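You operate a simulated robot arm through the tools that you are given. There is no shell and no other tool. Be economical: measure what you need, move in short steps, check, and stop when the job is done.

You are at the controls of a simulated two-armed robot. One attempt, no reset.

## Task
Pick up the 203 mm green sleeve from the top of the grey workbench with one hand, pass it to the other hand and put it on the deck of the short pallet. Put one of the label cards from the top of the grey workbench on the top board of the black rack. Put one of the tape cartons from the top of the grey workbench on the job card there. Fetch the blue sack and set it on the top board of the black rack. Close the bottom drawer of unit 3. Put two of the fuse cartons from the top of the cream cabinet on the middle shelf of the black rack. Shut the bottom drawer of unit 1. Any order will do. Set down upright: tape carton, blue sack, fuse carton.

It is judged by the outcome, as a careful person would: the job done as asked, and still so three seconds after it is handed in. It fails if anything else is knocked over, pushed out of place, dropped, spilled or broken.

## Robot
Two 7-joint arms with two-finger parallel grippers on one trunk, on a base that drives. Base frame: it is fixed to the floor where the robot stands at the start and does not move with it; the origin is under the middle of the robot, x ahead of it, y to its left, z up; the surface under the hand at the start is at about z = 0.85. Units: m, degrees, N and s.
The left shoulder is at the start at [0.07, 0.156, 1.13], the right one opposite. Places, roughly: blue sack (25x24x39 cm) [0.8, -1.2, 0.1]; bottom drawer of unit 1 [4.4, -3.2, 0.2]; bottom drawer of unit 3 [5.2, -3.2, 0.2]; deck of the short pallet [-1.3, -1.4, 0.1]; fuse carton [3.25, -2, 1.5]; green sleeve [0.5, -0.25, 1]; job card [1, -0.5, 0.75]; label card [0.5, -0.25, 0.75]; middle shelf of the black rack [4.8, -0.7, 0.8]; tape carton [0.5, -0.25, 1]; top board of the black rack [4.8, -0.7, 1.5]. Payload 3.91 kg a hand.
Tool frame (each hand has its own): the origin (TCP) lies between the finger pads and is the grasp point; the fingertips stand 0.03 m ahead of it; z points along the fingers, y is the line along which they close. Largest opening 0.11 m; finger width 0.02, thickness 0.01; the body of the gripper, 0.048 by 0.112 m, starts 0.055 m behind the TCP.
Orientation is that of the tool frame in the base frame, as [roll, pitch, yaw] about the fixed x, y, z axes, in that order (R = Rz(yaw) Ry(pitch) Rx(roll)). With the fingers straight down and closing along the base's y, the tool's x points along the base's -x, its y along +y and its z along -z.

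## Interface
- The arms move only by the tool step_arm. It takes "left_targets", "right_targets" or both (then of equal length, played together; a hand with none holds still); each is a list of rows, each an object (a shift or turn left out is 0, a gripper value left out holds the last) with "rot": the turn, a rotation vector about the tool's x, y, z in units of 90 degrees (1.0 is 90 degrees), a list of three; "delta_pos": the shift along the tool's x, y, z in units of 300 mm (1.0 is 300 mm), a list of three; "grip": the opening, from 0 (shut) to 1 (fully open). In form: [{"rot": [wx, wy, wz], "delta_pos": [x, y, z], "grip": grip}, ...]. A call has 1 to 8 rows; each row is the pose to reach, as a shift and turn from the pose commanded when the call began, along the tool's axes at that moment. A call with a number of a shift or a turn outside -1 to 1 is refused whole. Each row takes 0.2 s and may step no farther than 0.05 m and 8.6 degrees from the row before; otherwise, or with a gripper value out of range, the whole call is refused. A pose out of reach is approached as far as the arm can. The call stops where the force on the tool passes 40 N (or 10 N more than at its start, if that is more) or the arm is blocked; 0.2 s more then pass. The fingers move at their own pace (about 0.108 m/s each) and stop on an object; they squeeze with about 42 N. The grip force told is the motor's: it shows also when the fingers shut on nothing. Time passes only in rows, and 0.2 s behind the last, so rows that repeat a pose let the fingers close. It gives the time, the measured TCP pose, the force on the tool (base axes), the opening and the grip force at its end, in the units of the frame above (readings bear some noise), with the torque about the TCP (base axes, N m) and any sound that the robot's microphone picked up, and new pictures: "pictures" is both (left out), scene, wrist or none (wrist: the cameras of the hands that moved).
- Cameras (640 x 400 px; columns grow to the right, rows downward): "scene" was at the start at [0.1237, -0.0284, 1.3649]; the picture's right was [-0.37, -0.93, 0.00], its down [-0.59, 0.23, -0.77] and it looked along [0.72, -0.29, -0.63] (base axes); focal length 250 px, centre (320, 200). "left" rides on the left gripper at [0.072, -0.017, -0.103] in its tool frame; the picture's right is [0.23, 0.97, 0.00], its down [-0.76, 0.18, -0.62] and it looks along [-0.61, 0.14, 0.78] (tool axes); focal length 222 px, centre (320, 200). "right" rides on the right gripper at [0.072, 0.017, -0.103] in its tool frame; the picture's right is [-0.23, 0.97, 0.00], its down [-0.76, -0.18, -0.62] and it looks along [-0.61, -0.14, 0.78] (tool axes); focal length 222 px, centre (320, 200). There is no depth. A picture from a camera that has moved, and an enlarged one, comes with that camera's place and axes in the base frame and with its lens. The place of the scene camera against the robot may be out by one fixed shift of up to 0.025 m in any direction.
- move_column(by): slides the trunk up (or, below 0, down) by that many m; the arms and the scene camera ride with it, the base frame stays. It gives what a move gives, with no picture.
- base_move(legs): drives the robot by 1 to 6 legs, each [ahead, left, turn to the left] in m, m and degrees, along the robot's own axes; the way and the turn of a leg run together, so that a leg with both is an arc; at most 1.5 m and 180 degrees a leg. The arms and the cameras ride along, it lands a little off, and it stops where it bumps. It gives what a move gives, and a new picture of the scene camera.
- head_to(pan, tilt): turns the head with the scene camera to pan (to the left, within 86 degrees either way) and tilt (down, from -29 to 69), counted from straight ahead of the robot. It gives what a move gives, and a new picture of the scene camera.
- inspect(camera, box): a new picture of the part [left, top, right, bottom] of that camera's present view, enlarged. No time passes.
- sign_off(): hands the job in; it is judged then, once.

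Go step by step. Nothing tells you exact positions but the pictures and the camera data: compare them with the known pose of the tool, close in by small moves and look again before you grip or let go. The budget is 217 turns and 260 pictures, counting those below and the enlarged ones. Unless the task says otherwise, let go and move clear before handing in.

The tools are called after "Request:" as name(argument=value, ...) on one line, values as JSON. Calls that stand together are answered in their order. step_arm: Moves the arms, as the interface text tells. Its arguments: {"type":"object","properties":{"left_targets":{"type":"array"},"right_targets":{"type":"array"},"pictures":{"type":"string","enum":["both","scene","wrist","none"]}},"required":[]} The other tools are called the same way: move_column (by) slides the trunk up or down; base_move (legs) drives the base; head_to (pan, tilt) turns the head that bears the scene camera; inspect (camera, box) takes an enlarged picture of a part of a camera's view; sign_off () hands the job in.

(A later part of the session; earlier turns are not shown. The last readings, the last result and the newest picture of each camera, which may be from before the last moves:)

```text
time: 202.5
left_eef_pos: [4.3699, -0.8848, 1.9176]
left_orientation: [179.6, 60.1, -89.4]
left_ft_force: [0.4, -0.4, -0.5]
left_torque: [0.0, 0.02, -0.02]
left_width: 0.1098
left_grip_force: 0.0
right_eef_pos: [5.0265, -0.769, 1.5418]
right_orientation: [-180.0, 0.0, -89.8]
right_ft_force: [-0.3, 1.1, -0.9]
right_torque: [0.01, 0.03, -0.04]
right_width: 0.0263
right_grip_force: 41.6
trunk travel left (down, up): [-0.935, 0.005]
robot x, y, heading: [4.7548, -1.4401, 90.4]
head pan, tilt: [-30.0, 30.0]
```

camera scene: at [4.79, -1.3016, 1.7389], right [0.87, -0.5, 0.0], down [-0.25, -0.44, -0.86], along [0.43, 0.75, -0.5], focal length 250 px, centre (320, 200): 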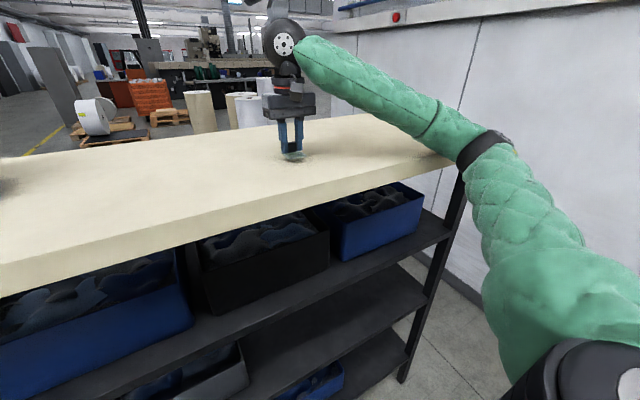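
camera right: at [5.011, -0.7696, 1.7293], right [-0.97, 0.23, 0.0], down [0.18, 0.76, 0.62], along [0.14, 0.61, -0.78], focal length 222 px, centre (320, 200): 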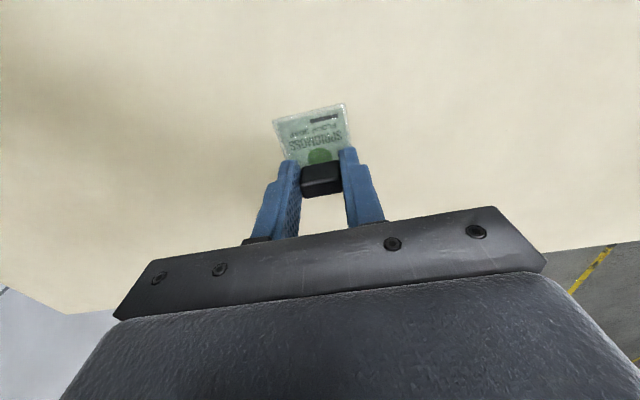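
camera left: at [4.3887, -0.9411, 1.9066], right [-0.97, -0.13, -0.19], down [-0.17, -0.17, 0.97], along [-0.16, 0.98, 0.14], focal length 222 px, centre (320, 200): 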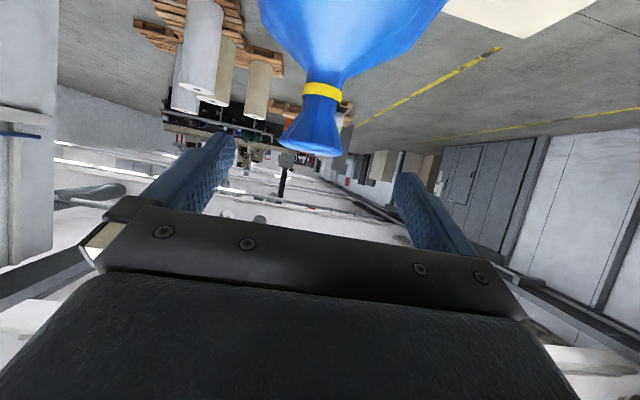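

Request:
step_arm(right_targets=[{"delta_pos": [0, 0, 0.012]}, {"delta_pos": [0, 0, 0.024]}, {"delta_pos": [0, 0, 0.036]}, {"delta_pos": [0, 0, 0.048]}, {"delta_pos": [0, 0, 0.06]}], pictures="wrist")

```text
time: 203.4
left_eef_pos: [4.3695, -0.8855, 1.9185]
left_orientation: [179.8, 60.2, -89.4]
left_ft_force: [-0.1, -0.5, 0.7]
left_torque: [0.0, 0.0, 0.01]
left_width: 0.1102
left_grip_force: 0.0
right_eef_pos: [5.0277, -0.7686, 1.5335]
right_orientation: [179.8, 0.4, -89.9]
right_ft_force: [0.6, -0.8, 16.0]
right_torque: [-0.21, -0.08, 0.01]
right_width: 0.0264
right_grip_force: 42.2
trunk travel left (down, up): [-0.935, 0.005]
robot x, y, heading: [4.7537, -1.4368, 90.3]
head pan, tilt: [-30.0, 30.0]
stopped in row 4 (right hand): the force on the tool passed its limit at 46 N (the readings are from after the stop); the commanded pose is now the measured one
camera right: at [5.0102, -0.8411, 1.6369], right [-0.97, 0.23, 0.0], down [0.18, 0.76, 0.63], along [0.14, 0.61, -0.78], focal length 222 px, centre (320, 200)
```

right: 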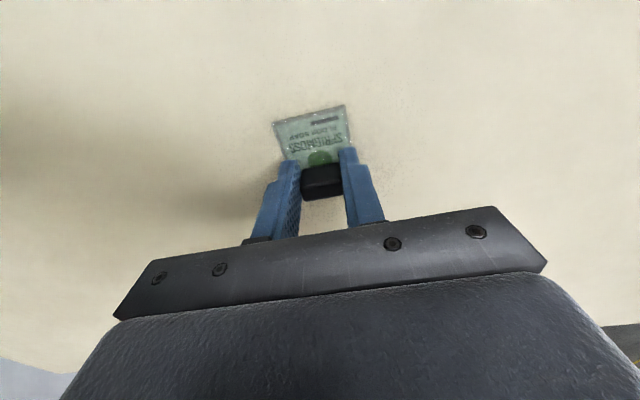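

Contact: the card lies on the board. Releasing and rising.

Request:
step_arm(right_targets=[{"delta_pos": [0, 0, -0.004]}, {"delta_pos": [0, 0, -0.004], "grip": 0.6}, {"delta_pos": [0, 0, -0.004], "grip": 0.6}, {"delta_pos": [0, 0, -0.1]}, {"delta_pos": [0, 0, -0.25]}, {"delta_pos": [0, 0, -0.4]}, {"delta_pos": [0, 0, -0.55]}], pictures="both")

```text
time: 205.0
left_eef_pos: [4.3681, -0.8859, 1.9175]
left_orientation: [179.7, 60.2, -89.4]
left_ft_force: [-0.1, -0.6, 0.1]
left_torque: [0.02, 0.01, -0.03]
left_width: 0.1103
left_grip_force: 0.0
right_eef_pos: [5.0248, -0.7701, 1.6977]
right_orientation: [179.8, 0.2, -89.9]
right_ft_force: [0.9, 0.2, 0.0]
right_torque: [0.02, -0.01, -0.02]
right_width: 0.0662
right_grip_force: 0.0
trunk travel left (down, up): [-0.935, 0.005]
robot x, y, heading: [4.751, -1.4363, 90.3]
head pan, tilt: [-30.0, 30.0]
camera scene: at [4.7887, -1.3073, 1.7393], right [0.87, -0.5, 0.0], down [-0.25, -0.43, -0.87], along [0.43, 0.75, -0.5], focal length 250 px, centre (320, 200)
camera right: at [5.0094, -0.8424, 1.801], right [-0.97, 0.23, 0.0], down [0.18, 0.76, 0.63], along [0.14, 0.61, -0.78], focal length 222 px, centre (320, 200)
```

scene: 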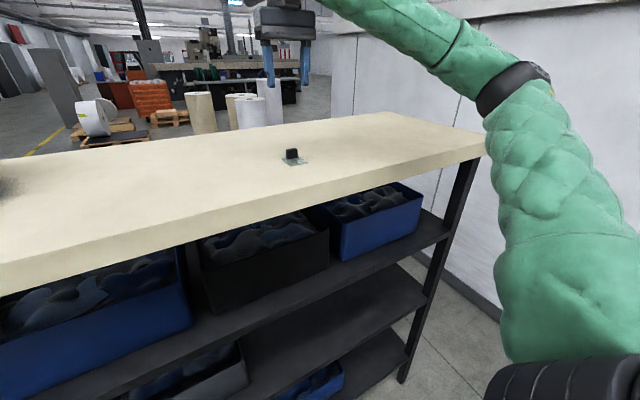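
right: 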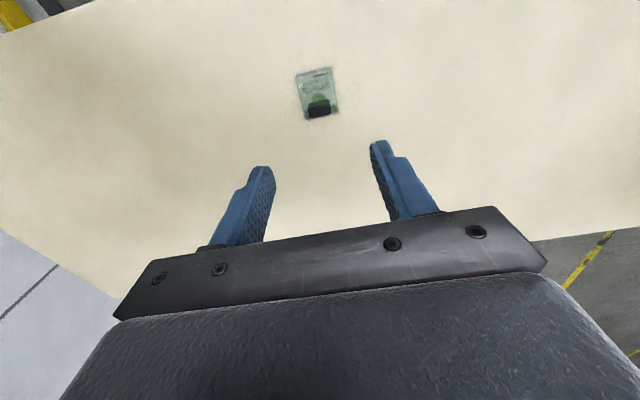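

The label card lies on the top board. Next the fuse cartons: I'll back away from the rack, turn around and look at the cabinet from its north side.

Request:
step_arm(right_targets=[{"delta_pos": [0, 0, -0.12]}, {"delta_pos": [0, 0, -0.24]}, {"delta_pos": [0, 0, -0.36]}, {"delta_pos": [0, 0, -0.45]}], pictures="none")

Request:
base_move(legs=[[-0.22, 0, 0], [0, 0, 179.5], [0, -0.75, 0]])

Request:
head_to(pan=-35, tilt=22)

```text
time: 206.0
left_eef_pos: [4.3694, -0.8854, 1.9174]
left_orientation: [179.6, 60.2, -89.5]
left_ft_force: [0.2, 0.4, 0.5]
left_torque: [0.03, 0.02, 0.0]
left_width: 0.11
left_grip_force: 0.1
right_eef_pos: [5.027, -0.7691, 1.8328]
right_orientation: [179.9, 0.3, -89.9]
right_ft_force: [0.5, -0.2, -0.6]
right_torque: [0.01, 0.0, -0.01]
right_width: 0.0661
right_grip_force: 0.1
trunk travel left (down, up): [-0.935, 0.005]
robot x, y, heading: [4.7513, -1.4388, 90.2]
head pan, tilt: [-30.0, 30.0]
```

```text
time: 218.7
left_eef_pos: [4.3903, -2.2178, 1.9164]
left_orientation: [179.7, 60.1, 90.6]
left_ft_force: [-0.4, -0.8, 0.7]
left_torque: [0.01, 0.01, -0.06]
left_width: 0.11
left_grip_force: 0.1
right_eef_pos: [3.7335, -2.3321, 1.8325]
right_orientation: [179.8, 0.3, 90.0]
right_ft_force: [0.5, 0.2, 0.1]
right_torque: [-0.01, 0.01, 0.01]
right_width: 0.0661
right_grip_force: 0.0
trunk travel left (down, up): [-0.935, 0.005]
robot x, y, heading: [4.0075, -1.6642, -89.8]
head pan, tilt: [-30.0, 30.0]
camera scene: at [3.9575, -1.7879, 1.7393], right [-0.87, 0.5, 0.0], down [0.25, 0.43, -0.87], along [-0.43, -0.75, -0.5], focal length 250 px, centre (320, 200)
```

scene: 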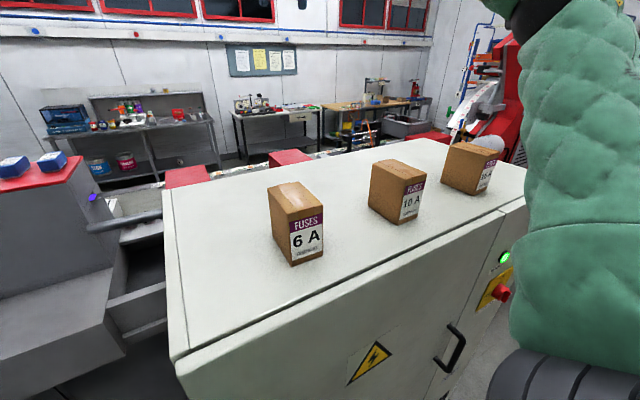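

```text
time: 219.4
left_eef_pos: [4.3901, -2.2169, 1.9171]
left_orientation: [179.7, 60.1, 90.7]
left_ft_force: [-0.4, -0.1, -0.7]
left_torque: [0.01, 0.02, 0.02]
left_width: 0.1101
left_grip_force: 0.2
right_eef_pos: [3.7318, -2.3311, 1.8321]
right_orientation: [179.9, 0.2, 90.1]
right_ft_force: [-0.7, 0.2, 0.2]
right_torque: [0.01, 0.03, -0.02]
right_width: 0.0658
right_grip_force: 0.0
trunk travel left (down, up): [-0.935, 0.005]
robot x, y, heading: [4.0092, -1.6606, -89.8]
head pan, tilt: [-35.0, 22.0]
camera scene: at [3.9484, -1.7857, 1.7521], right [-0.82, 0.57, 0.0], down [0.21, 0.31, -0.93], along [-0.53, -0.76, -0.38], focal length 250 px, centre (320, 200)
```

scene: 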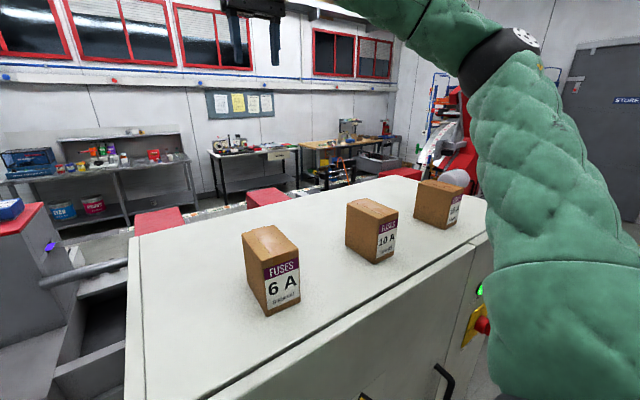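

The three fuse cartons stand in a row near y≈-2.1 at x≈3.83 (6 A), 3.60 (10 A) and 3.34, faces square to the cabinet. I'll pitch the right hand like the left and position the base for the left hand to take the 6 A one.

Request:
inspect(camera="scene", box=[230, 160, 480, 330])

Request:
step_arm(right_targets=[{"rot": [0, -0.083, 0], "grip": 1}, {"rot": [0, -0.167, 0]}, {"rot": [0, -0.25, 0]}, {"rot": [0, -0.333, 0]}, {"rot": [0, -0.417, 0]}, {"rot": [0, -0.5, 0]}, {"rot": [0, -0.583, 0]}, {"rot": [0, -0.667, 0]}], pictures="none")

Request:
base_move(legs=[[-0.24, 0, 0], [0, -0.5, 0]])

```text
2.35 times, centred on (355, 245) of scene
camera zoom: at [3.9484, -1.7857, 1.7521], right [-0.82, 0.57, 0.0], down [0.21, 0.31, -0.93], along [-0.53, -0.76, -0.38], focal length 588 px, centre (238, 94)
```

zoom: 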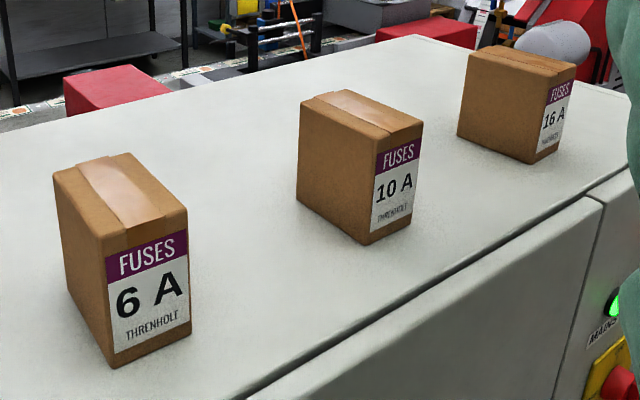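

```text
time: 221.2
left_eef_pos: [4.3887, -2.2166, 1.9177]
left_orientation: [179.6, 60.1, 90.5]
left_ft_force: [0.8, 0.4, -0.4]
left_torque: [0.0, 0.0, 0.04]
left_width: 0.1099
left_grip_force: 0.0
right_eef_pos: [3.7301, -2.332, 1.8318]
right_orientation: [179.5, 60.4, 89.8]
right_ft_force: [-0.7, -0.6, 0.2]
right_torque: [-0.03, -0.01, 0.01]
right_width: 0.1098
right_grip_force: 0.0
trunk travel left (down, up): [-0.935, 0.005]
robot x, y, heading: [4.008, -1.6632, -89.7]
head pan, tilt: [-35.0, 22.0]
```

```text
time: 225.5
left_eef_pos: [3.8883, -1.9793, 1.9165]
left_orientation: [179.8, 60.0, 90.5]
left_ft_force: [0.4, 0.4, -0.4]
left_torque: [0.0, 0.0, 0.01]
left_width: 0.1099
left_grip_force: 0.1
right_eef_pos: [3.229, -2.0915, 1.8316]
right_orientation: [179.9, 60.3, 89.6]
right_ft_force: [0.4, 0.0, -0.3]
right_torque: [0.0, 0.02, 0.01]
right_width: 0.1098
right_grip_force: 0.1
trunk travel left (down, up): [-0.935, 0.005]
robot x, y, heading: [3.5054, -1.4216, -90.1]
head pan, tilt: [-35.0, 22.0]
camera scene: at [3.4488, -1.546, 1.7522], right [-0.82, 0.57, 0.0], down [0.21, 0.31, -0.93], along [-0.53, -0.76, -0.37], focal length 250 px, centre (320, 200)
```

scene: 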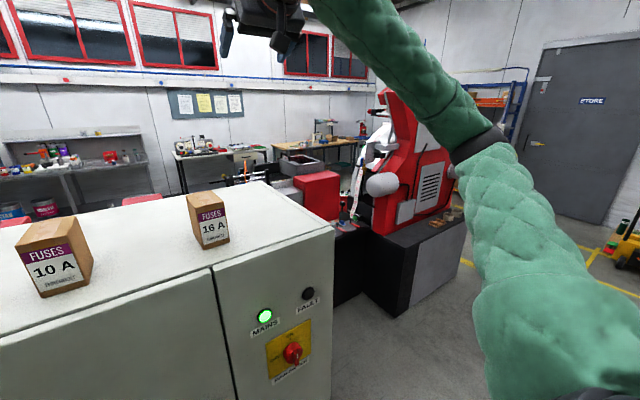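

Cartons confirmed as FUSES (6 A, 10 A, 16 A). I'm lowering the left hand toward a point in front of the 6 A carton.

Request:
step_arm(left_targets=[{"delta_pos": [0.107, -0.025, 0.0625]}, {"delta_pos": [0.213, -0.05, 0.125]}, {"delta_pos": [0.32, -0.076, 0.1875]}, {"delta_pos": [0.427, -0.1, 0.25]}, {"delta_pos": [0.533, -0.127, 0.3125]}, {"delta_pos": [0.64, -0.152, 0.375]}, {"delta_pos": [0.746, -0.178, 0.4375]}, {"delta_pos": [0.853, -0.203, 0.5]}], pictures="wrist")

Request:
head_to(pan=10, tilt=30)

```text
time: 227.3
left_eef_pos: [3.8263, -1.9825, 1.6198]
left_orientation: [179.8, 60.2, 90.4]
left_ft_force: [0.1, -0.4, 0.1]
left_torque: [-0.03, 0.02, -0.01]
left_width: 0.1102
left_grip_force: 0.1
right_eef_pos: [3.2283, -2.0903, 1.832]
right_orientation: [179.8, 60.3, 89.7]
right_ft_force: [-0.4, -0.3, -0.2]
right_torque: [-0.02, -0.02, -0.03]
right_width: 0.1101
right_grip_force: 0.0
trunk travel left (down, up): [-0.935, 0.005]
robot x, y, heading: [3.5055, -1.4229, -90.0]
head pan, tilt: [-35.0, 22.0]
camera left: at [3.8081, -1.8547, 1.6085], right [0.97, 0.12, -0.2], down [0.17, 0.16, 0.97], along [0.15, -0.98, 0.14], focal length 222 px, centre (320, 200)
```

left: 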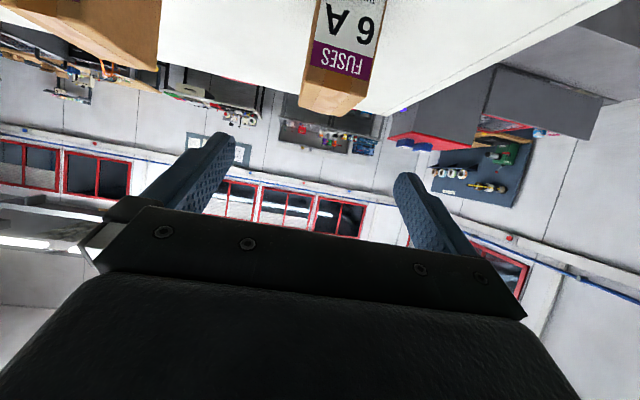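

```text
time: 228.4
left_eef_pos: [3.8263, -1.9807, 1.621]
left_orientation: [179.6, 60.1, 90.3]
left_ft_force: [0.0, 0.0, -0.2]
left_torque: [-0.04, -0.01, 0.03]
left_width: 0.1099
left_grip_force: 0.1
right_eef_pos: [3.2276, -2.0914, 1.8309]
right_orientation: [179.7, 60.2, 89.6]
right_ft_force: [0.8, 0.1, 0.2]
right_torque: [0.0, 0.0, 0.02]
right_width: 0.11
right_grip_force: 0.1
trunk travel left (down, up): [-0.935, 0.005]
robot x, y, heading: [3.5088, -1.4205, -90.1]
head pan, tilt: [10.0, 30.0]
camera scene: at [3.5157, -1.5587, 1.7393], right [-0.98, -0.17, 0.0], down [-0.09, 0.49, -0.87], along [0.15, -0.85, -0.5], focal length 250 px, centre (320, 200)
```

scene: 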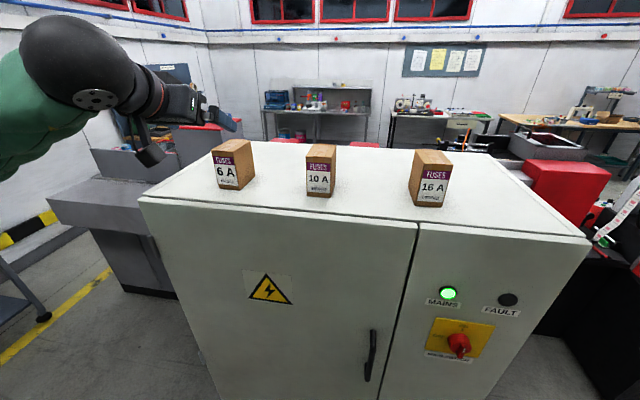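

The 6 A carton is centred at about x 3.833 with its front near y −2.05. Moving the left hand in around it.

Request:
step_arm(left_targets=[{"delta_pos": [0.05, 0.023, 0.1]}, {"delta_pos": [0.1, 0.023, 0.2]}, {"delta_pos": [0.14, 0.023, 0.3]}, {"delta_pos": [0.17, 0.023, 0.4]}, {"delta_pos": [0.175, 0.023, 0.49]}], pictures="both")

```text
time: 229.6
left_eef_pos: [3.834, -2.0853, 1.5015]
left_orientation: [179.8, 60.1, 90.3]
left_ft_force: [-0.6, 0.3, -0.6]
left_torque: [-0.03, -0.01, 0.0]
left_width: 0.1103
left_grip_force: 0.0
right_eef_pos: [3.2283, -2.0927, 1.8317]
right_orientation: [179.7, 60.2, 89.6]
right_ft_force: [0.0, -0.1, 0.1]
right_torque: [0.0, -0.03, 0.01]
right_width: 0.1101
right_grip_force: 0.1
trunk travel left (down, up): [-0.935, 0.005]
robot x, y, heading: [3.5038, -1.424, -89.8]
head pan, tilt: [10.0, 30.0]
camera scene: at [3.5159, -1.56, 1.7392], right [-0.98, -0.17, 0.0], down [-0.09, 0.49, -0.87], along [0.15, -0.85, -0.5], focal length 250 px, centre (320, 200)
camera left: at [3.8164, -1.9578, 1.4896], right [0.97, 0.12, -0.19], down [0.17, 0.16, 0.97], along [0.15, -0.98, 0.14], focal length 222 px, centre (320, 200)
```

scene: 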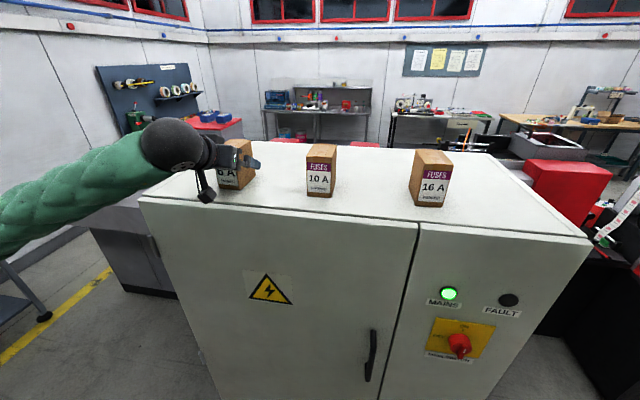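
left: 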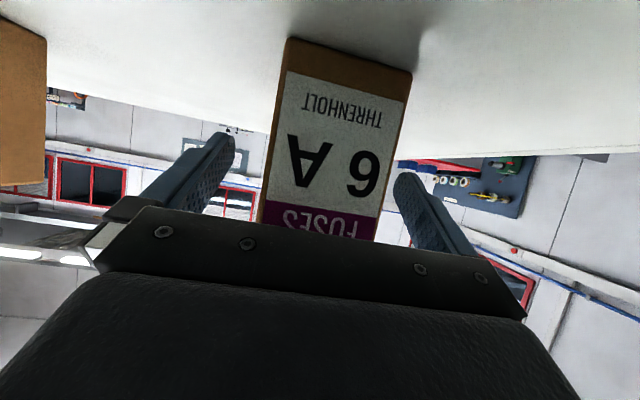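

The carton sits squarely between the fingers. Closing and lifting slightly.

Request:
step_arm(left_targets=[{"grip": 0}, {"grip": 0}, {"grip": 0}, {"grip": 0}, {"delta_pos": [-0.058, 0, -0.033]}, {"delta_pos": [-0.14, 0, -0.083]}, {"delta_pos": [-0.26, 0, -0.15]}, {"delta_pos": [-0.37, 0, -0.215]}], pictures="wrist")

```text
time: 231.4
left_eef_pos: [3.8348, -2.0847, 1.6307]
left_orientation: [179.6, 60.1, 90.4]
left_ft_force: [-0.3, 0.2, -2.6]
left_torque: [0.06, 0.02, -0.01]
left_width: 0.0576
left_grip_force: 41.4
right_eef_pos: [3.2266, -2.0917, 1.8322]
right_orientation: [179.6, 60.3, 89.6]
right_ft_force: [-0.7, 0.5, 0.0]
right_torque: [-0.01, 0.03, 0.02]
right_width: 0.1102
right_grip_force: 0.0
trunk travel left (down, up): [-0.935, 0.005]
robot x, y, heading: [3.5058, -1.423, -90.0]
head pan, tilt: [10.0, 30.0]
camera left: at [3.8163, -1.9556, 1.6185], right [0.97, 0.12, -0.19], down [0.17, 0.16, 0.97], along [0.15, -0.98, 0.14], focal length 222 px, centre (320, 200)
```

left: 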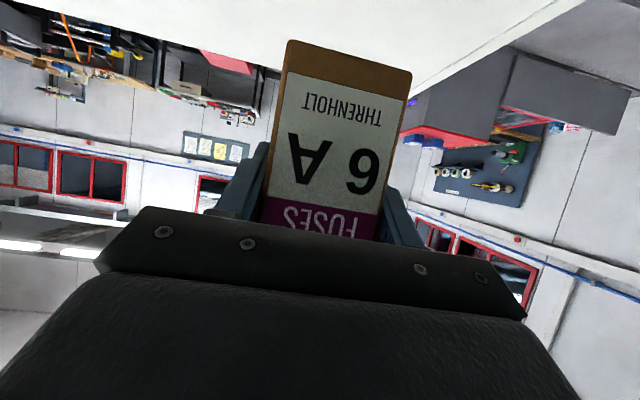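

The 6 A carton is held upright. Shifting the base so the right hand faces the 16 A carton (x≈3.357), then lowering the right hand in front of it.

Request:
base_move(legs=[[0, 0.13, 0]])

Request:
step_arm(right_targets=[{"delta_pos": [0.13, 0, 0.005]}, {"delta_pos": [0.265, 0, 0.011]}, {"delta_pos": [0.4, 0, 0.016]}, {"delta_pos": [0.53, 0, 0.022]}, {"delta_pos": [0.665, 0, 0.028]}, {"delta_pos": [0.797, 0, 0.033]}], pictures="wrist")

```text
time: 232.7
left_eef_pos: [3.9632, -2.0824, 1.6294]
left_orientation: [179.5, 60.1, 90.2]
left_ft_force: [0.1, 0.1, -2.3]
left_torque: [0.07, 0.01, 0.05]
left_width: 0.0581
left_grip_force: 42.1
right_eef_pos: [3.3527, -2.0907, 1.8308]
right_orientation: [179.6, 60.2, 89.4]
right_ft_force: [0.7, -0.1, 0.2]
right_torque: [-0.01, -0.01, 0.01]
right_width: 0.1102
right_grip_force: 0.0
trunk travel left (down, up): [-0.935, 0.005]
robot x, y, heading: [3.6375, -1.4239, -90.0]
head pan, tilt: [10.0, 30.0]
camera scene: at [3.6435, -1.5589, 1.7393], right [-0.98, -0.17, 0.0], down [-0.09, 0.49, -0.87], along [0.15, -0.85, -0.5], focal length 250 px, centre (320, 200)
```

scene: 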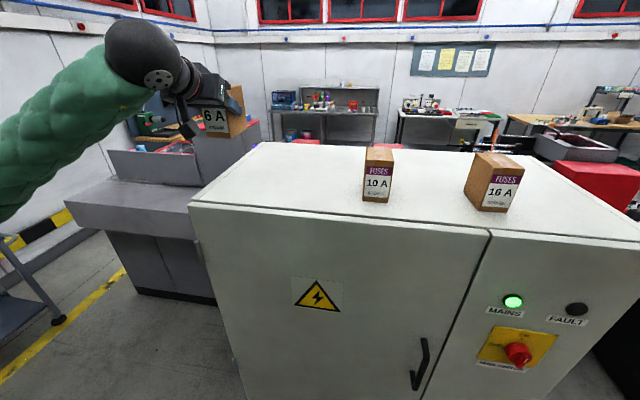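

```text
time: 234.1
left_eef_pos: [3.965, -2.0835, 1.6298]
left_orientation: [179.7, 60.0, 90.3]
left_ft_force: [-0.5, -0.1, -2.0]
left_torque: [0.04, -0.03, 0.01]
left_width: 0.0579
left_grip_force: 42.0
right_eef_pos: [3.3584, -1.9811, 1.6184]
right_orientation: [179.7, 60.3, 89.7]
right_ft_force: [0.5, -0.1, -0.1]
right_torque: [-0.01, -0.03, 0.02]
right_width: 0.1102
right_grip_force: 0.1
trunk travel left (down, up): [-0.935, 0.005]
robot x, y, heading: [3.6374, -1.4218, -90.0]
head pan, tilt: [10.0, 30.0]
camera right: at [3.3754, -1.8554, 1.6079], right [0.97, -0.12, 0.2], down [-0.18, 0.16, 0.97], along [-0.14, -0.98, 0.14], focal length 222 px, centre (320, 200)
```

right: 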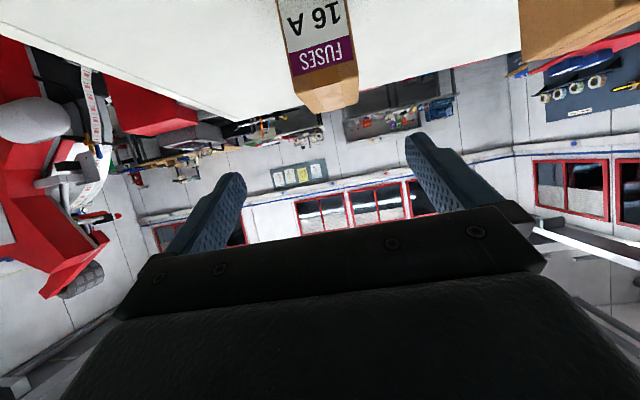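

The 16 A carton is centred at about x 3.371. Moving the right hand in around it.

Request:
step_arm(right_targets=[{"delta_pos": [0.05, 0.042, 0.1]}, {"delta_pos": [0.1, 0.042, 0.2]}, {"delta_pos": [0.14, 0.042, 0.3]}, {"delta_pos": [0.165, 0.042, 0.4]}, {"delta_pos": [0.17, 0.042, 0.49]}], pictures="wrist")

```text
time: 235.3
left_eef_pos: [3.9638, -2.0835, 1.6282]
left_orientation: [179.6, 60.1, 90.3]
left_ft_force: [0.6, -0.5, -2.2]
left_torque: [0.03, 0.0, -0.04]
left_width: 0.0578
left_grip_force: 42.4
right_eef_pos: [3.3695, -2.0846, 1.5009]
right_orientation: [179.7, 60.3, 89.6]
right_ft_force: [0.5, 0.0, 0.3]
right_torque: [-0.02, -0.01, 0.0]
right_width: 0.1099
right_grip_force: 0.1
trunk travel left (down, up): [-0.935, 0.005]
robot x, y, heading: [3.6362, -1.4207, -89.9]
head pan, tilt: [10.0, 30.0]
camera right: at [3.3866, -1.9584, 1.4903], right [0.97, -0.12, 0.2], down [-0.18, 0.16, 0.97], along [-0.15, -0.98, 0.14], focal length 222 px, centre (320, 200)
```

right: 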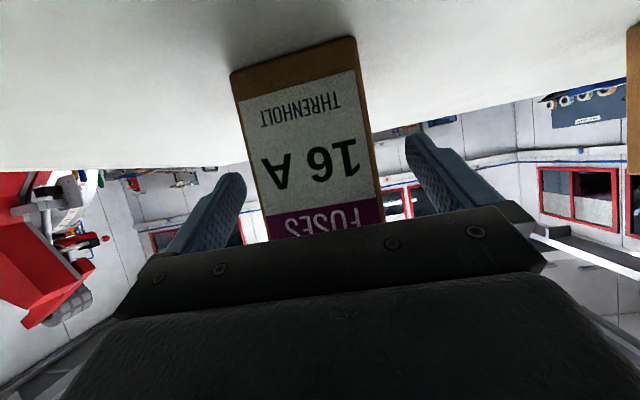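

Centred. Closing and lifting.

Request:
step_arm(right_targets=[{"grip": 0}, {"grip": 0}, {"grip": 0}, {"grip": 0}, {"delta_pos": [-0.058, 0, -0.033]}, {"delta_pos": [-0.14, 0, -0.083]}, {"delta_pos": [-0.26, 0, -0.15]}, {"delta_pos": [-0.37, 0, -0.215]}], pictures="both")

```text
time: 237.1
left_eef_pos: [3.9648, -2.084, 1.6294]
left_orientation: [179.6, 60.1, 90.3]
left_ft_force: [0.5, -0.2, -2.9]
left_torque: [0.05, -0.01, -0.03]
left_width: 0.058
left_grip_force: 42.2
right_eef_pos: [3.37, -2.0837, 1.6303]
right_orientation: [179.8, 60.3, 89.7]
right_ft_force: [0.4, 0.4, -3.0]
right_torque: [0.06, -0.01, 0.0]
right_width: 0.0578
right_grip_force: 42.4
trunk travel left (down, up): [-0.935, 0.005]
robot x, y, heading: [3.6338, -1.4223, -90.1]
head pan, tilt: [10.0, 30.0]
camera scene: at [3.6461, -1.5593, 1.7391], right [-0.98, -0.17, 0.0], down [-0.09, 0.49, -0.87], along [0.15, -0.85, -0.5], focal length 250 px, centre (320, 200)
camera right: at [3.3876, -1.9568, 1.6195], right [0.97, -0.12, 0.2], down [-0.18, 0.16, 0.97], along [-0.14, -0.98, 0.14], focal length 222 px, centre (320, 200)
```

scene: 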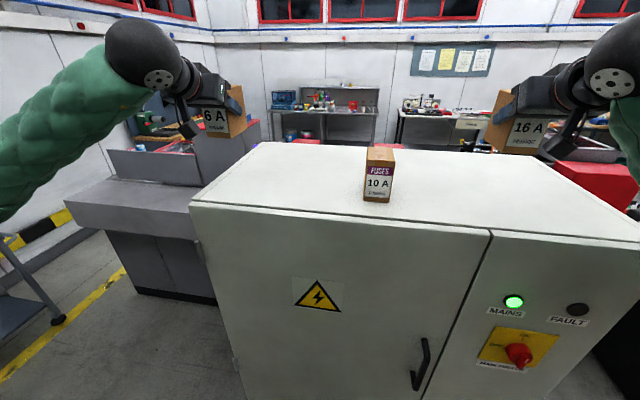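
right: 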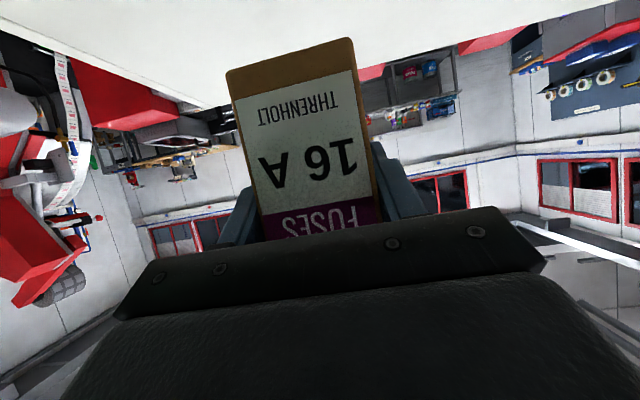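

Both cartons are in hand. I'll raise the right one a little to clear the 10 A carton, move east, then turn to face the rack.

Request:
step_arm(right_targets=[{"delta_pos": [-0.115, 0, -0.067]}, {"delta_pos": [-0.23, 0, -0.133]}], left_targets=[{"delta_pos": [-0.115, 0, -0.067]}, {"delta_pos": [-0.23, 0, -0.133]}], pictures="none")

Request:
head_to(pan=0, tilt=35)

Request:
base_move(legs=[[0, 1.4, 0], [0.27, 0, 0], [0, 0, 180]])

```text
time: 237.7
left_eef_pos: [3.9652, -2.0837, 1.7105]
left_orientation: [179.6, 60.1, 90.3]
left_ft_force: [1.3, -0.5, -2.4]
left_torque: [0.04, 0.01, -0.02]
left_width: 0.0581
left_grip_force: 42.1
right_eef_pos: [3.3722, -2.0821, 1.7092]
right_orientation: [179.8, 60.2, 89.7]
right_ft_force: [0.2, 0.6, -3.7]
right_torque: [0.08, -0.01, 0.01]
right_width: 0.0578
right_grip_force: 41.9
trunk travel left (down, up): [-0.935, 0.005]
robot x, y, heading: [3.6385, -1.4253, -90.1]
head pan, tilt: [10.0, 30.0]
```

```text
time: 238.4
left_eef_pos: [3.9645, -2.084, 1.7099]
left_orientation: [179.5, 60.0, 90.2]
left_ft_force: [-0.5, -0.4, -2.7]
left_torque: [0.06, -0.01, -0.04]
left_width: 0.0575
left_grip_force: 42.2
right_eef_pos: [3.3704, -2.0837, 1.7101]
right_orientation: [179.7, 60.3, 89.6]
right_ft_force: [-0.3, -0.4, -2.6]
right_torque: [0.07, 0.02, -0.02]
right_width: 0.0578
right_grip_force: 42.3
trunk travel left (down, up): [-0.935, 0.005]
robot x, y, heading: [3.6371, -1.4229, -89.9]
head pan, tilt: [0.0, 35.0]
camera scene: at [3.6293, -1.5576, 1.7316], right [-1.0, 0.0, 0.0], down [0.0, 0.57, -0.82], along [0.0, -0.82, -0.57], focal length 250 px, centre (320, 200)
```

scene: 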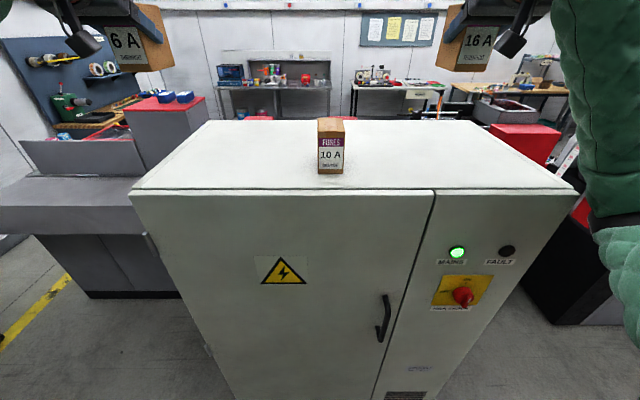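

```text
time: 239.4
left_eef_pos: [3.973, -2.0836, 1.7088]
left_orientation: [179.5, 60.1, 90.0]
left_ft_force: [0.2, -0.2, -2.5]
left_torque: [0.07, 0.01, 0.03]
left_width: 0.0578
left_grip_force: 42.3
right_eef_pos: [3.377, -2.0822, 1.7089]
right_orientation: [179.8, 60.2, 89.5]
right_ft_force: [-2.2, 0.8, -2.5]
right_torque: [0.06, 0.0, 0.03]
right_width: 0.0578
right_grip_force: 41.7
trunk travel left (down, up): [-0.935, 0.005]
robot x, y, heading: [3.6449, -1.4199, -90.0]
head pan, tilt: [0.0, 35.0]
stopped in leg 1: the robot was blocked; the commanded pose is now the measured one
camera scene: at [3.6386, -1.5579, 1.7315], right [-1.0, 0.0, 0.0], down [0.0, 0.57, -0.82], along [0.0, -0.82, -0.57], focal length 250 px, centre (320, 200)
```

scene: 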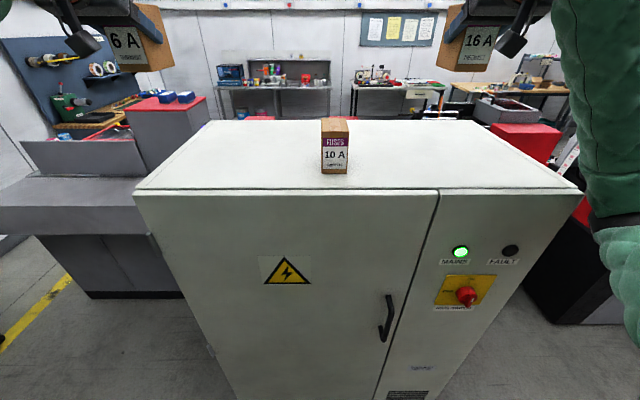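

Blocked at once, presumably by the reel pallet at my rear-left. I'll move forward 0.12 m first, then go left.

Request:
base_move(legs=[[0.11, 0, 0], [0, 1.35, 0], [0.17, 0, 0], [0, 0, 180]])

```text
time: 240.9
left_eef_pos: [3.9123, -2.2372, 1.7126]
left_orientation: [179.1, 60.1, 85.3]
left_ft_force: [-0.4, 0.0, -2.0]
left_torque: [0.06, -0.01, -0.03]
left_width: 0.0578
left_grip_force: 42.1
right_eef_pos: [3.315, -2.1904, 1.7057]
right_orientation: [179.7, 59.8, 84.5]
right_ft_force: [-0.3, 0.2, -3.0]
right_torque: [0.05, 0.02, 0.0]
right_width: 0.0576
right_grip_force: 42.1
trunk travel left (down, up): [-0.935, 0.005]
robot x, y, heading: [3.6411, -1.5519, -94.4]
head pan, tilt: [0.0, 35.0]
stopped in leg 2: the robot was blocked; the commanded pose is now the measured one
camera scene: at [3.6195, -1.6868, 1.7315], right [-1.0, 0.08, 0.0], down [0.05, 0.57, -0.82], along [-0.06, -0.82, -0.57], focal length 250 px, centre (320, 200)
```

scene: 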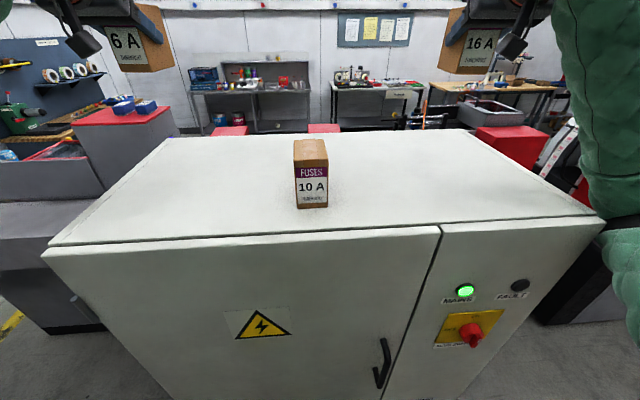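

Something at my front is holding me; I suspect the right elbow beside the cabinet. Looking right.

Request:
head_to(pan=-50, tilt=40)

Request:
head_to(pan=60, tilt=40)

```text
time: 242.1
left_eef_pos: [3.9119, -2.2316, 1.7142]
left_orientation: [178.8, 60.2, 85.2]
left_ft_force: [-0.2, -0.4, -2.3]
left_torque: [0.06, 0.01, 0.02]
left_width: 0.0578
left_grip_force: 41.5
right_eef_pos: [3.3156, -2.1891, 1.7064]
right_orientation: [179.3, 60.1, 84.5]
right_ft_force: [0.4, -0.4, -1.9]
right_torque: [0.07, 0.01, 0.01]
right_width: 0.0576
right_grip_force: 42.3
trunk travel left (down, up): [-0.935, 0.005]
robot x, y, heading: [3.6454, -1.5549, -94.3]
head pan, tilt: [-50.0, 40.0]
camera scene: at [3.5542, -1.6452, 1.7237], right [-0.59, 0.81, -0.01], down [0.53, 0.37, -0.76], along [-0.62, -0.45, -0.65], focal length 250 px, centre (320, 200)
```

scene: 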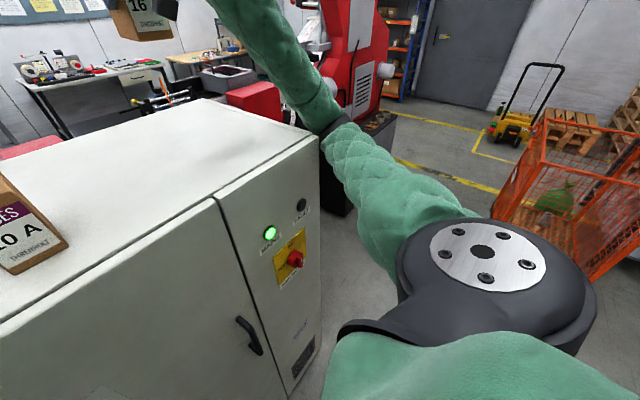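

```text
time: 244.0
left_eef_pos: [3.9116, -2.2325, 1.7137]
left_orientation: [178.8, 60.2, 85.3]
left_ft_force: [0.7, 0.4, -1.8]
left_torque: [0.04, 0.04, -0.03]
left_width: 0.0579
left_grip_force: 41.8
right_eef_pos: [3.3162, -2.1889, 1.7066]
right_orientation: [179.1, 60.2, 84.6]
right_ft_force: [0.1, 0.5, -2.3]
right_torque: [0.04, 0.01, 0.0]
right_width: 0.0574
right_grip_force: 42.1
trunk travel left (down, up): [-0.935, 0.005]
robot x, y, heading: [3.6427, -1.5547, -94.1]
head pan, tilt: [60.0, 40.0]
camera scene: at [3.6932, -1.6431, 1.7247], right [-0.56, -0.83, 0.0], down [-0.53, 0.36, -0.77], along [0.64, -0.43, -0.64], focal length 250 px, centre (320, 200)
```

scene: 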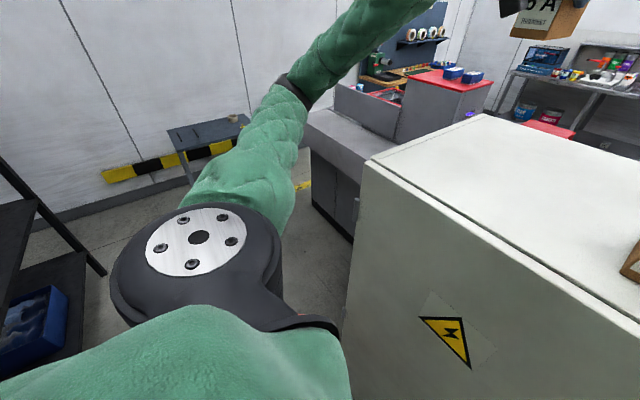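

Indeed the right elbow is against the cabinet's corner. I'll ease off to the right, back away, and raise the right arm so the elbow passes over.

Request:
base_move(legs=[[0, -0.05, 0], [-0.14, 0, 4.2]])

Request:
step_arm(right_targets=[{"delta_pos": [-0.115, 0, -0.067]}, {"delta_pos": [-0.23, 0, -0.133]}, {"delta_pos": [-0.345, 0, -0.2]}, {"delta_pos": [-0.46, 0, -0.267]}, {"delta_pos": [-0.575, 0, -0.333]}, {"delta_pos": [-0.69, 0, -0.4]}], pictures="none")

Request:
head_to(pan=-50, tilt=40)

```text
time: 245.8
left_eef_pos: [3.9233, -2.0761, 1.7096]
left_orientation: [179.4, 60.0, 90.0]
left_ft_force: [-1.5, 0.2, -2.7]
left_torque: [0.04, -0.02, 0.01]
left_width: 0.0576
left_grip_force: 42.0
right_eef_pos: [3.3253, -2.0755, 1.7054]
right_orientation: [179.8, 59.8, 89.2]
right_ft_force: [-0.8, 0.5, -2.6]
right_torque: [0.05, -0.04, 0.05]
right_width: 0.0577
right_grip_force: 42.4
trunk travel left (down, up): [-0.935, 0.005]
robot x, y, heading: [3.5915, -1.4118, -89.9]
head pan, tilt: [60.0, 40.0]
camera scene: at [3.6623, -1.5038, 1.724], right [-0.5, -0.87, 0.0], down [-0.55, 0.32, -0.77], along [0.67, -0.38, -0.64], focal length 250 px, centre (320, 200)
```

scene: 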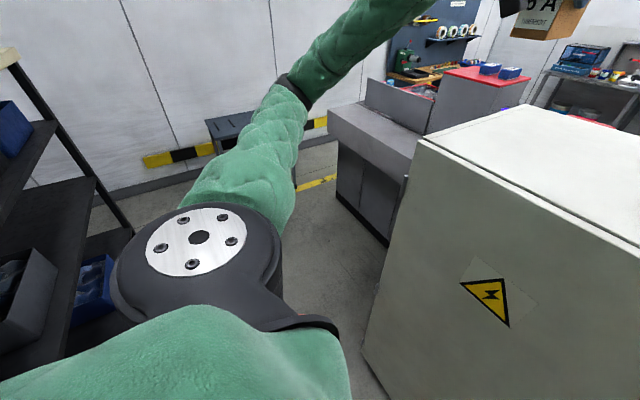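

```text
time: 247.2
left_eef_pos: [3.9272, -2.0721, 1.7098]
left_orientation: [179.7, 60.2, 90.2]
left_ft_force: [-0.4, -0.1, -3.1]
left_torque: [0.05, -0.01, 0.04]
left_width: 0.0577
left_grip_force: 42.4
right_eef_pos: [3.3286, -2.0727, 1.9459]
right_orientation: [-179.9, 59.9, 89.4]
right_ft_force: [-0.4, 0.9, -2.9]
right_torque: [0.05, -0.01, 0.0]
right_width: 0.0578
right_grip_force: 41.8
trunk travel left (down, up): [-0.935, 0.005]
robot x, y, heading: [3.5995, -1.4123, -90.0]
head pan, tilt: [60.0, 40.0]
```

```text
time: 249.1
left_eef_pos: [3.9278, -2.0731, 1.7092]
left_orientation: [179.5, 60.0, 90.2]
left_ft_force: [-0.3, 0.0, -2.5]
left_torque: [0.03, 0.0, 0.02]
left_width: 0.0579
left_grip_force: 42.5
right_eef_pos: [3.3291, -2.0752, 1.9458]
right_orientation: [180.0, 60.0, 89.5]
right_ft_force: [0.0, -0.6, -2.3]
right_torque: [0.08, 0.0, -0.01]
right_width: 0.0577
right_grip_force: 42.3
trunk travel left (down, up): [-0.935, 0.005]
robot x, y, heading: [3.5993, -1.4093, -90.1]
head pan, tilt: [-50.0, 40.0]
camera scene: at [3.5278, -1.5147, 1.724], right [-0.64, 0.77, 0.0], down [0.49, 0.41, -0.77], along [-0.59, -0.49, -0.64], focal length 250 px, centre (320, 200)
```

scene: 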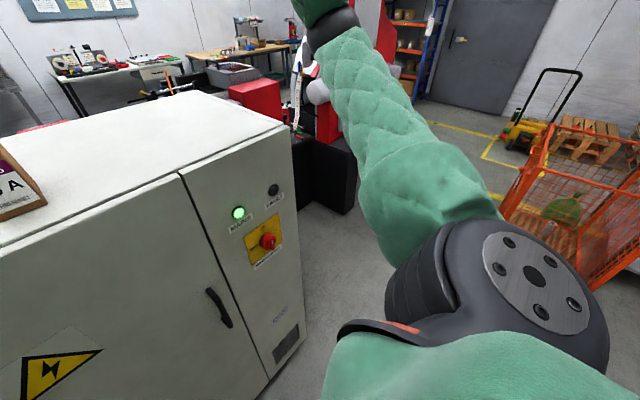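

The elbow is clear and the cabinet unmoved. Moving east and turning to the rack.

Request:
base_move(legs=[[0, 1.4, 0], [0.25, 0, 0], [0, 0, 180]])

Request:
head_to(pan=0, tilt=40)

```text
time: 261.7
left_eef_pos: [5.7014, -1.3159, 1.7196]
left_orientation: [179.4, 60.6, -177.6]
left_ft_force: [-1.1, 0.0, -3.2]
left_torque: [0.0, 0.03, 0.01]
left_width: 0.0578
left_grip_force: 42.1
right_eef_pos: [5.7223, -1.9179, 1.9533]
right_orientation: [179.8, 60.5, -178.6]
right_ft_force: [-0.5, -1.1, -1.8]
right_torque: [0.0, 0.05, 0.02]
right_width: 0.058
right_grip_force: 41.9
trunk travel left (down, up): [-0.935, 0.005]
robot x, y, heading: [5.0676, -1.6693, 2.1]
head pan, tilt: [-50.0, 40.0]
stopped in leg 3: the robot was blocked; the commanded pose is now the measured one
camera scene: at [5.1578, -1.7673, 1.725], right [-0.74, -0.67, -0.02], down [-0.43, 0.49, -0.76], along [0.52, -0.55, -0.65], focal length 250 px, centre (320, 200)
```

scene: 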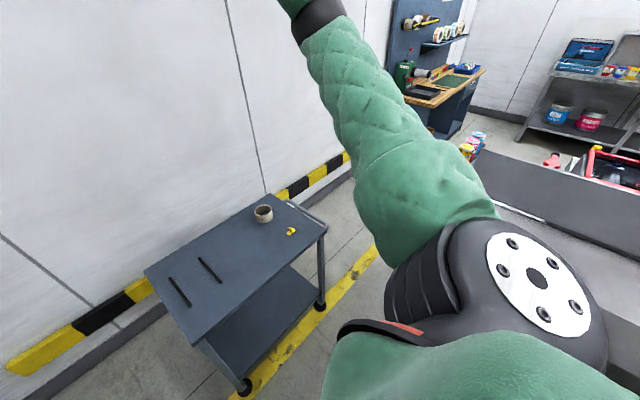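

```text
time: 262.9
left_eef_pos: [5.7031, -1.3167, 1.7146]
left_orientation: [179.4, 60.4, -177.8]
left_ft_force: [-0.4, 0.0, -2.8]
left_torque: [0.01, 0.03, -0.01]
left_width: 0.0576
left_grip_force: 42.1
right_eef_pos: [5.7257, -1.9183, 1.9506]
right_orientation: [179.9, 60.2, -178.8]
right_ft_force: [-0.6, 0.4, -2.6]
right_torque: [0.01, 0.08, -0.02]
right_width: 0.0577
right_grip_force: 41.7
trunk travel left (down, up): [-0.935, 0.005]
robot x, y, heading: [5.0649, -1.6685, 1.8]
head pan, tilt: [0.0, 40.0]
camera scene: at [5.1873, -1.7028, 1.726], right [0.04, -1.0, -0.03], down [-0.64, 0.0, -0.77], along [0.77, 0.04, -0.64], focal length 250 px, centre (320, 200)
```

scene: 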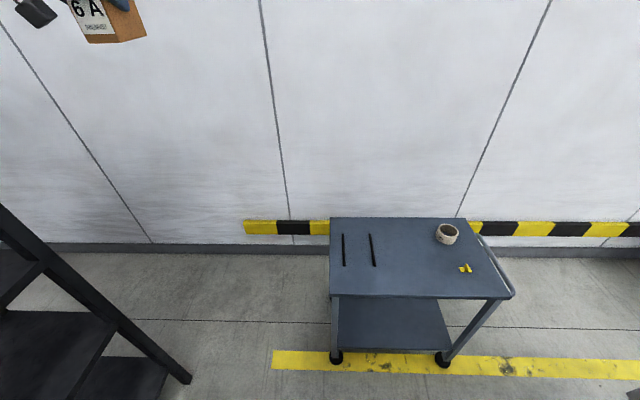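

Blocked while turning at heading 2°. Checking the left side.

Request:
head_to(pan=65, tilt=35)

```text
time: 264.2
left_eef_pos: [5.7052, -1.3174, 1.7156]
left_orientation: [179.4, 60.4, -177.8]
left_ft_force: [0.1, 0.1, -3.3]
left_torque: [-0.04, 0.08, -0.01]
left_width: 0.0577
left_grip_force: 41.7
right_eef_pos: [5.7258, -1.9167, 1.9498]
right_orientation: [179.9, 60.2, -178.7]
right_ft_force: [0.4, 0.1, -2.7]
right_torque: [0.02, 0.03, -0.02]
right_width: 0.0579
right_grip_force: 42.1
trunk travel left (down, up): [-0.935, 0.005]
robot x, y, heading: [5.0638, -1.6642, 2.1]
head pan, tilt: [65.0, 35.0]
camera scene: at [5.1376, -1.6251, 1.7353], right [0.92, -0.39, -0.01], down [-0.22, -0.51, -0.83], along [0.32, 0.77, -0.55], focal length 250 px, centre (320, 200)
```

scene: 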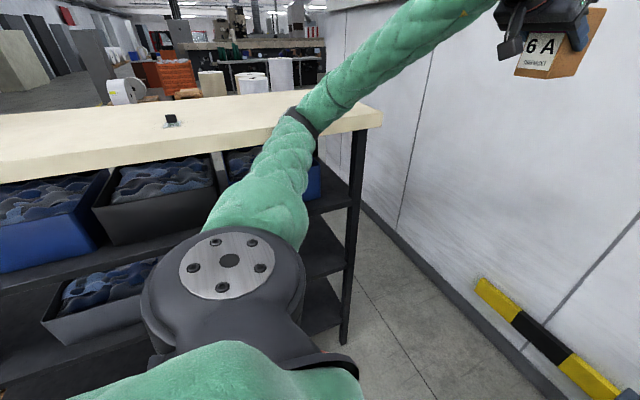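

The left elbow met the board's edge. I'll step 0.25 m away from the rack, then finish the turn.

Request:
base_move(legs=[[0, -0.27, 0], [0, 0, 88]])

Request:
head_to(pan=0, tilt=40)

```text
time: 265.0
left_eef_pos: [5.7245, -1.3112, 1.7096]
left_orientation: [-178.5, 60.6, -177.3]
left_ft_force: [-0.9, -0.5, -2.4]
left_torque: [-0.03, 0.02, 0.05]
left_width: 0.0577
left_grip_force: 41.7
right_eef_pos: [5.7296, -1.9074, 1.9533]
right_orientation: [-177.8, 60.4, -178.2]
right_ft_force: [-0.6, -0.2, -3.1]
right_torque: [0.03, 0.02, -0.02]
right_width: 0.0578
right_grip_force: 41.9
trunk travel left (down, up): [-0.935, 0.005]
robot x, y, heading: [5.074, -1.6811, 0.3]
head pan, tilt: [65.0, 35.0]
stopped in leg 1: the robot was blocked; the commanded pose is now the measured one
camera scene: at [5.1492, -1.6365, 1.7346], right [0.91, -0.42, -0.01], down [-0.23, -0.5, -0.83], along [0.34, 0.76, -0.55], focal length 250 px, centre (320, 200)
```

scene: 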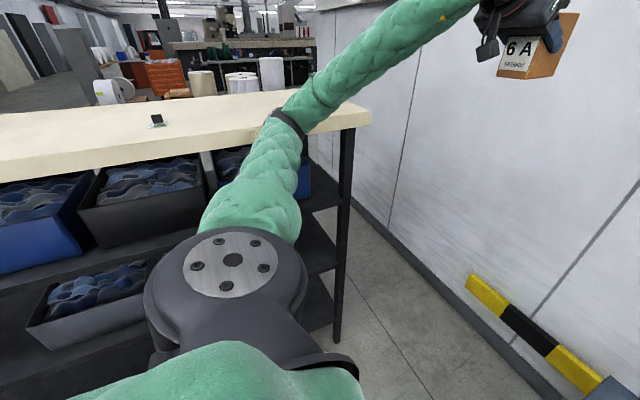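

```text
time: 266.4
left_eef_pos: [5.7254, -1.3128, 1.7088]
left_orientation: [-178.5, 60.5, -177.5]
left_ft_force: [-0.6, -0.2, -2.2]
left_torque: [-0.02, 0.04, -0.02]
left_width: 0.0576
left_grip_force: 42.2
right_eef_pos: [5.7274, -1.9073, 1.952]
right_orientation: [-177.7, 60.3, -178.4]
right_ft_force: [0.0, -0.5, -3.1]
right_torque: [0.03, 0.06, -0.03]
right_width: 0.058
right_grip_force: 41.8
trunk travel left (down, up): [-0.935, 0.005]
robot x, y, heading: [5.0719, -1.6767, 0.2]
head pan, tilt: [0.0, 40.0]
camera scene: at [5.1969, -1.7157, 1.7251], right [0.01, -1.0, -0.03], down [-0.64, 0.02, -0.77], along [0.77, 0.02, -0.64], focal length 250 px, centre (320, 200)
```

scene: 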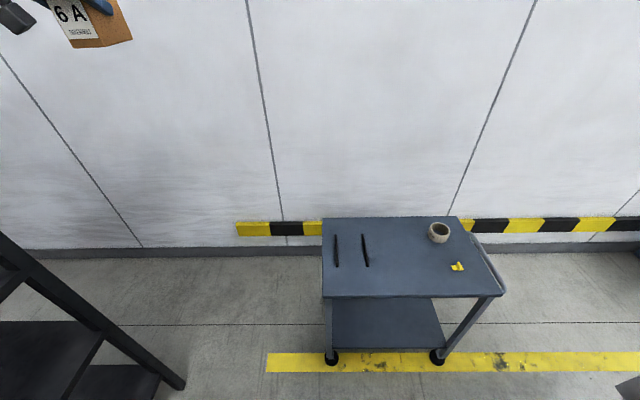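

Blocked to the right too. Looking right and down.

Request:
head_to(pan=-86, tilt=45)

```text
time: 268.0
left_eef_pos: [5.7244, -1.3123, 1.7091]
left_orientation: [-178.5, 60.4, -177.5]
left_ft_force: [0.3, -0.1, -3.2]
left_torque: [-0.01, 0.04, 0.05]
left_width: 0.0579
left_grip_force: 42.2
right_eef_pos: [5.7271, -1.9075, 1.9531]
right_orientation: [-177.8, 60.3, -178.3]
right_ft_force: [0.5, 0.3, -1.8]
right_torque: [0.03, 0.05, -0.01]
right_width: 0.0579
right_grip_force: 42.3
trunk travel left (down, up): [-0.935, 0.005]
robot x, y, heading: [5.0691, -1.6762, 0.3]
head pan, tilt: [-85.9, 45.0]
camera scene: at [5.118, -1.7969, 1.7157], right [-1.0, -0.08, 0.0], down [-0.05, 0.72, -0.69], along [0.06, -0.69, -0.73], focal length 250 px, centre (320, 200)
```

scene: 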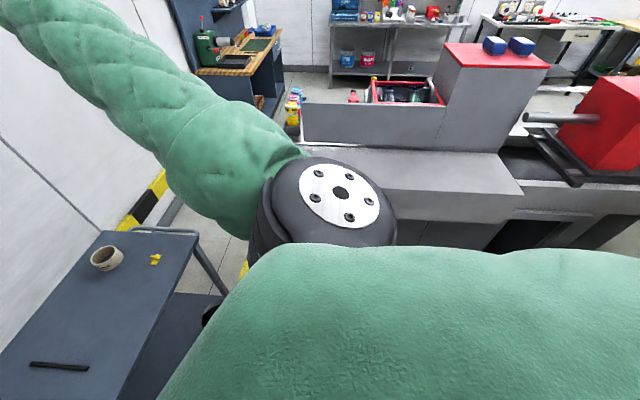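

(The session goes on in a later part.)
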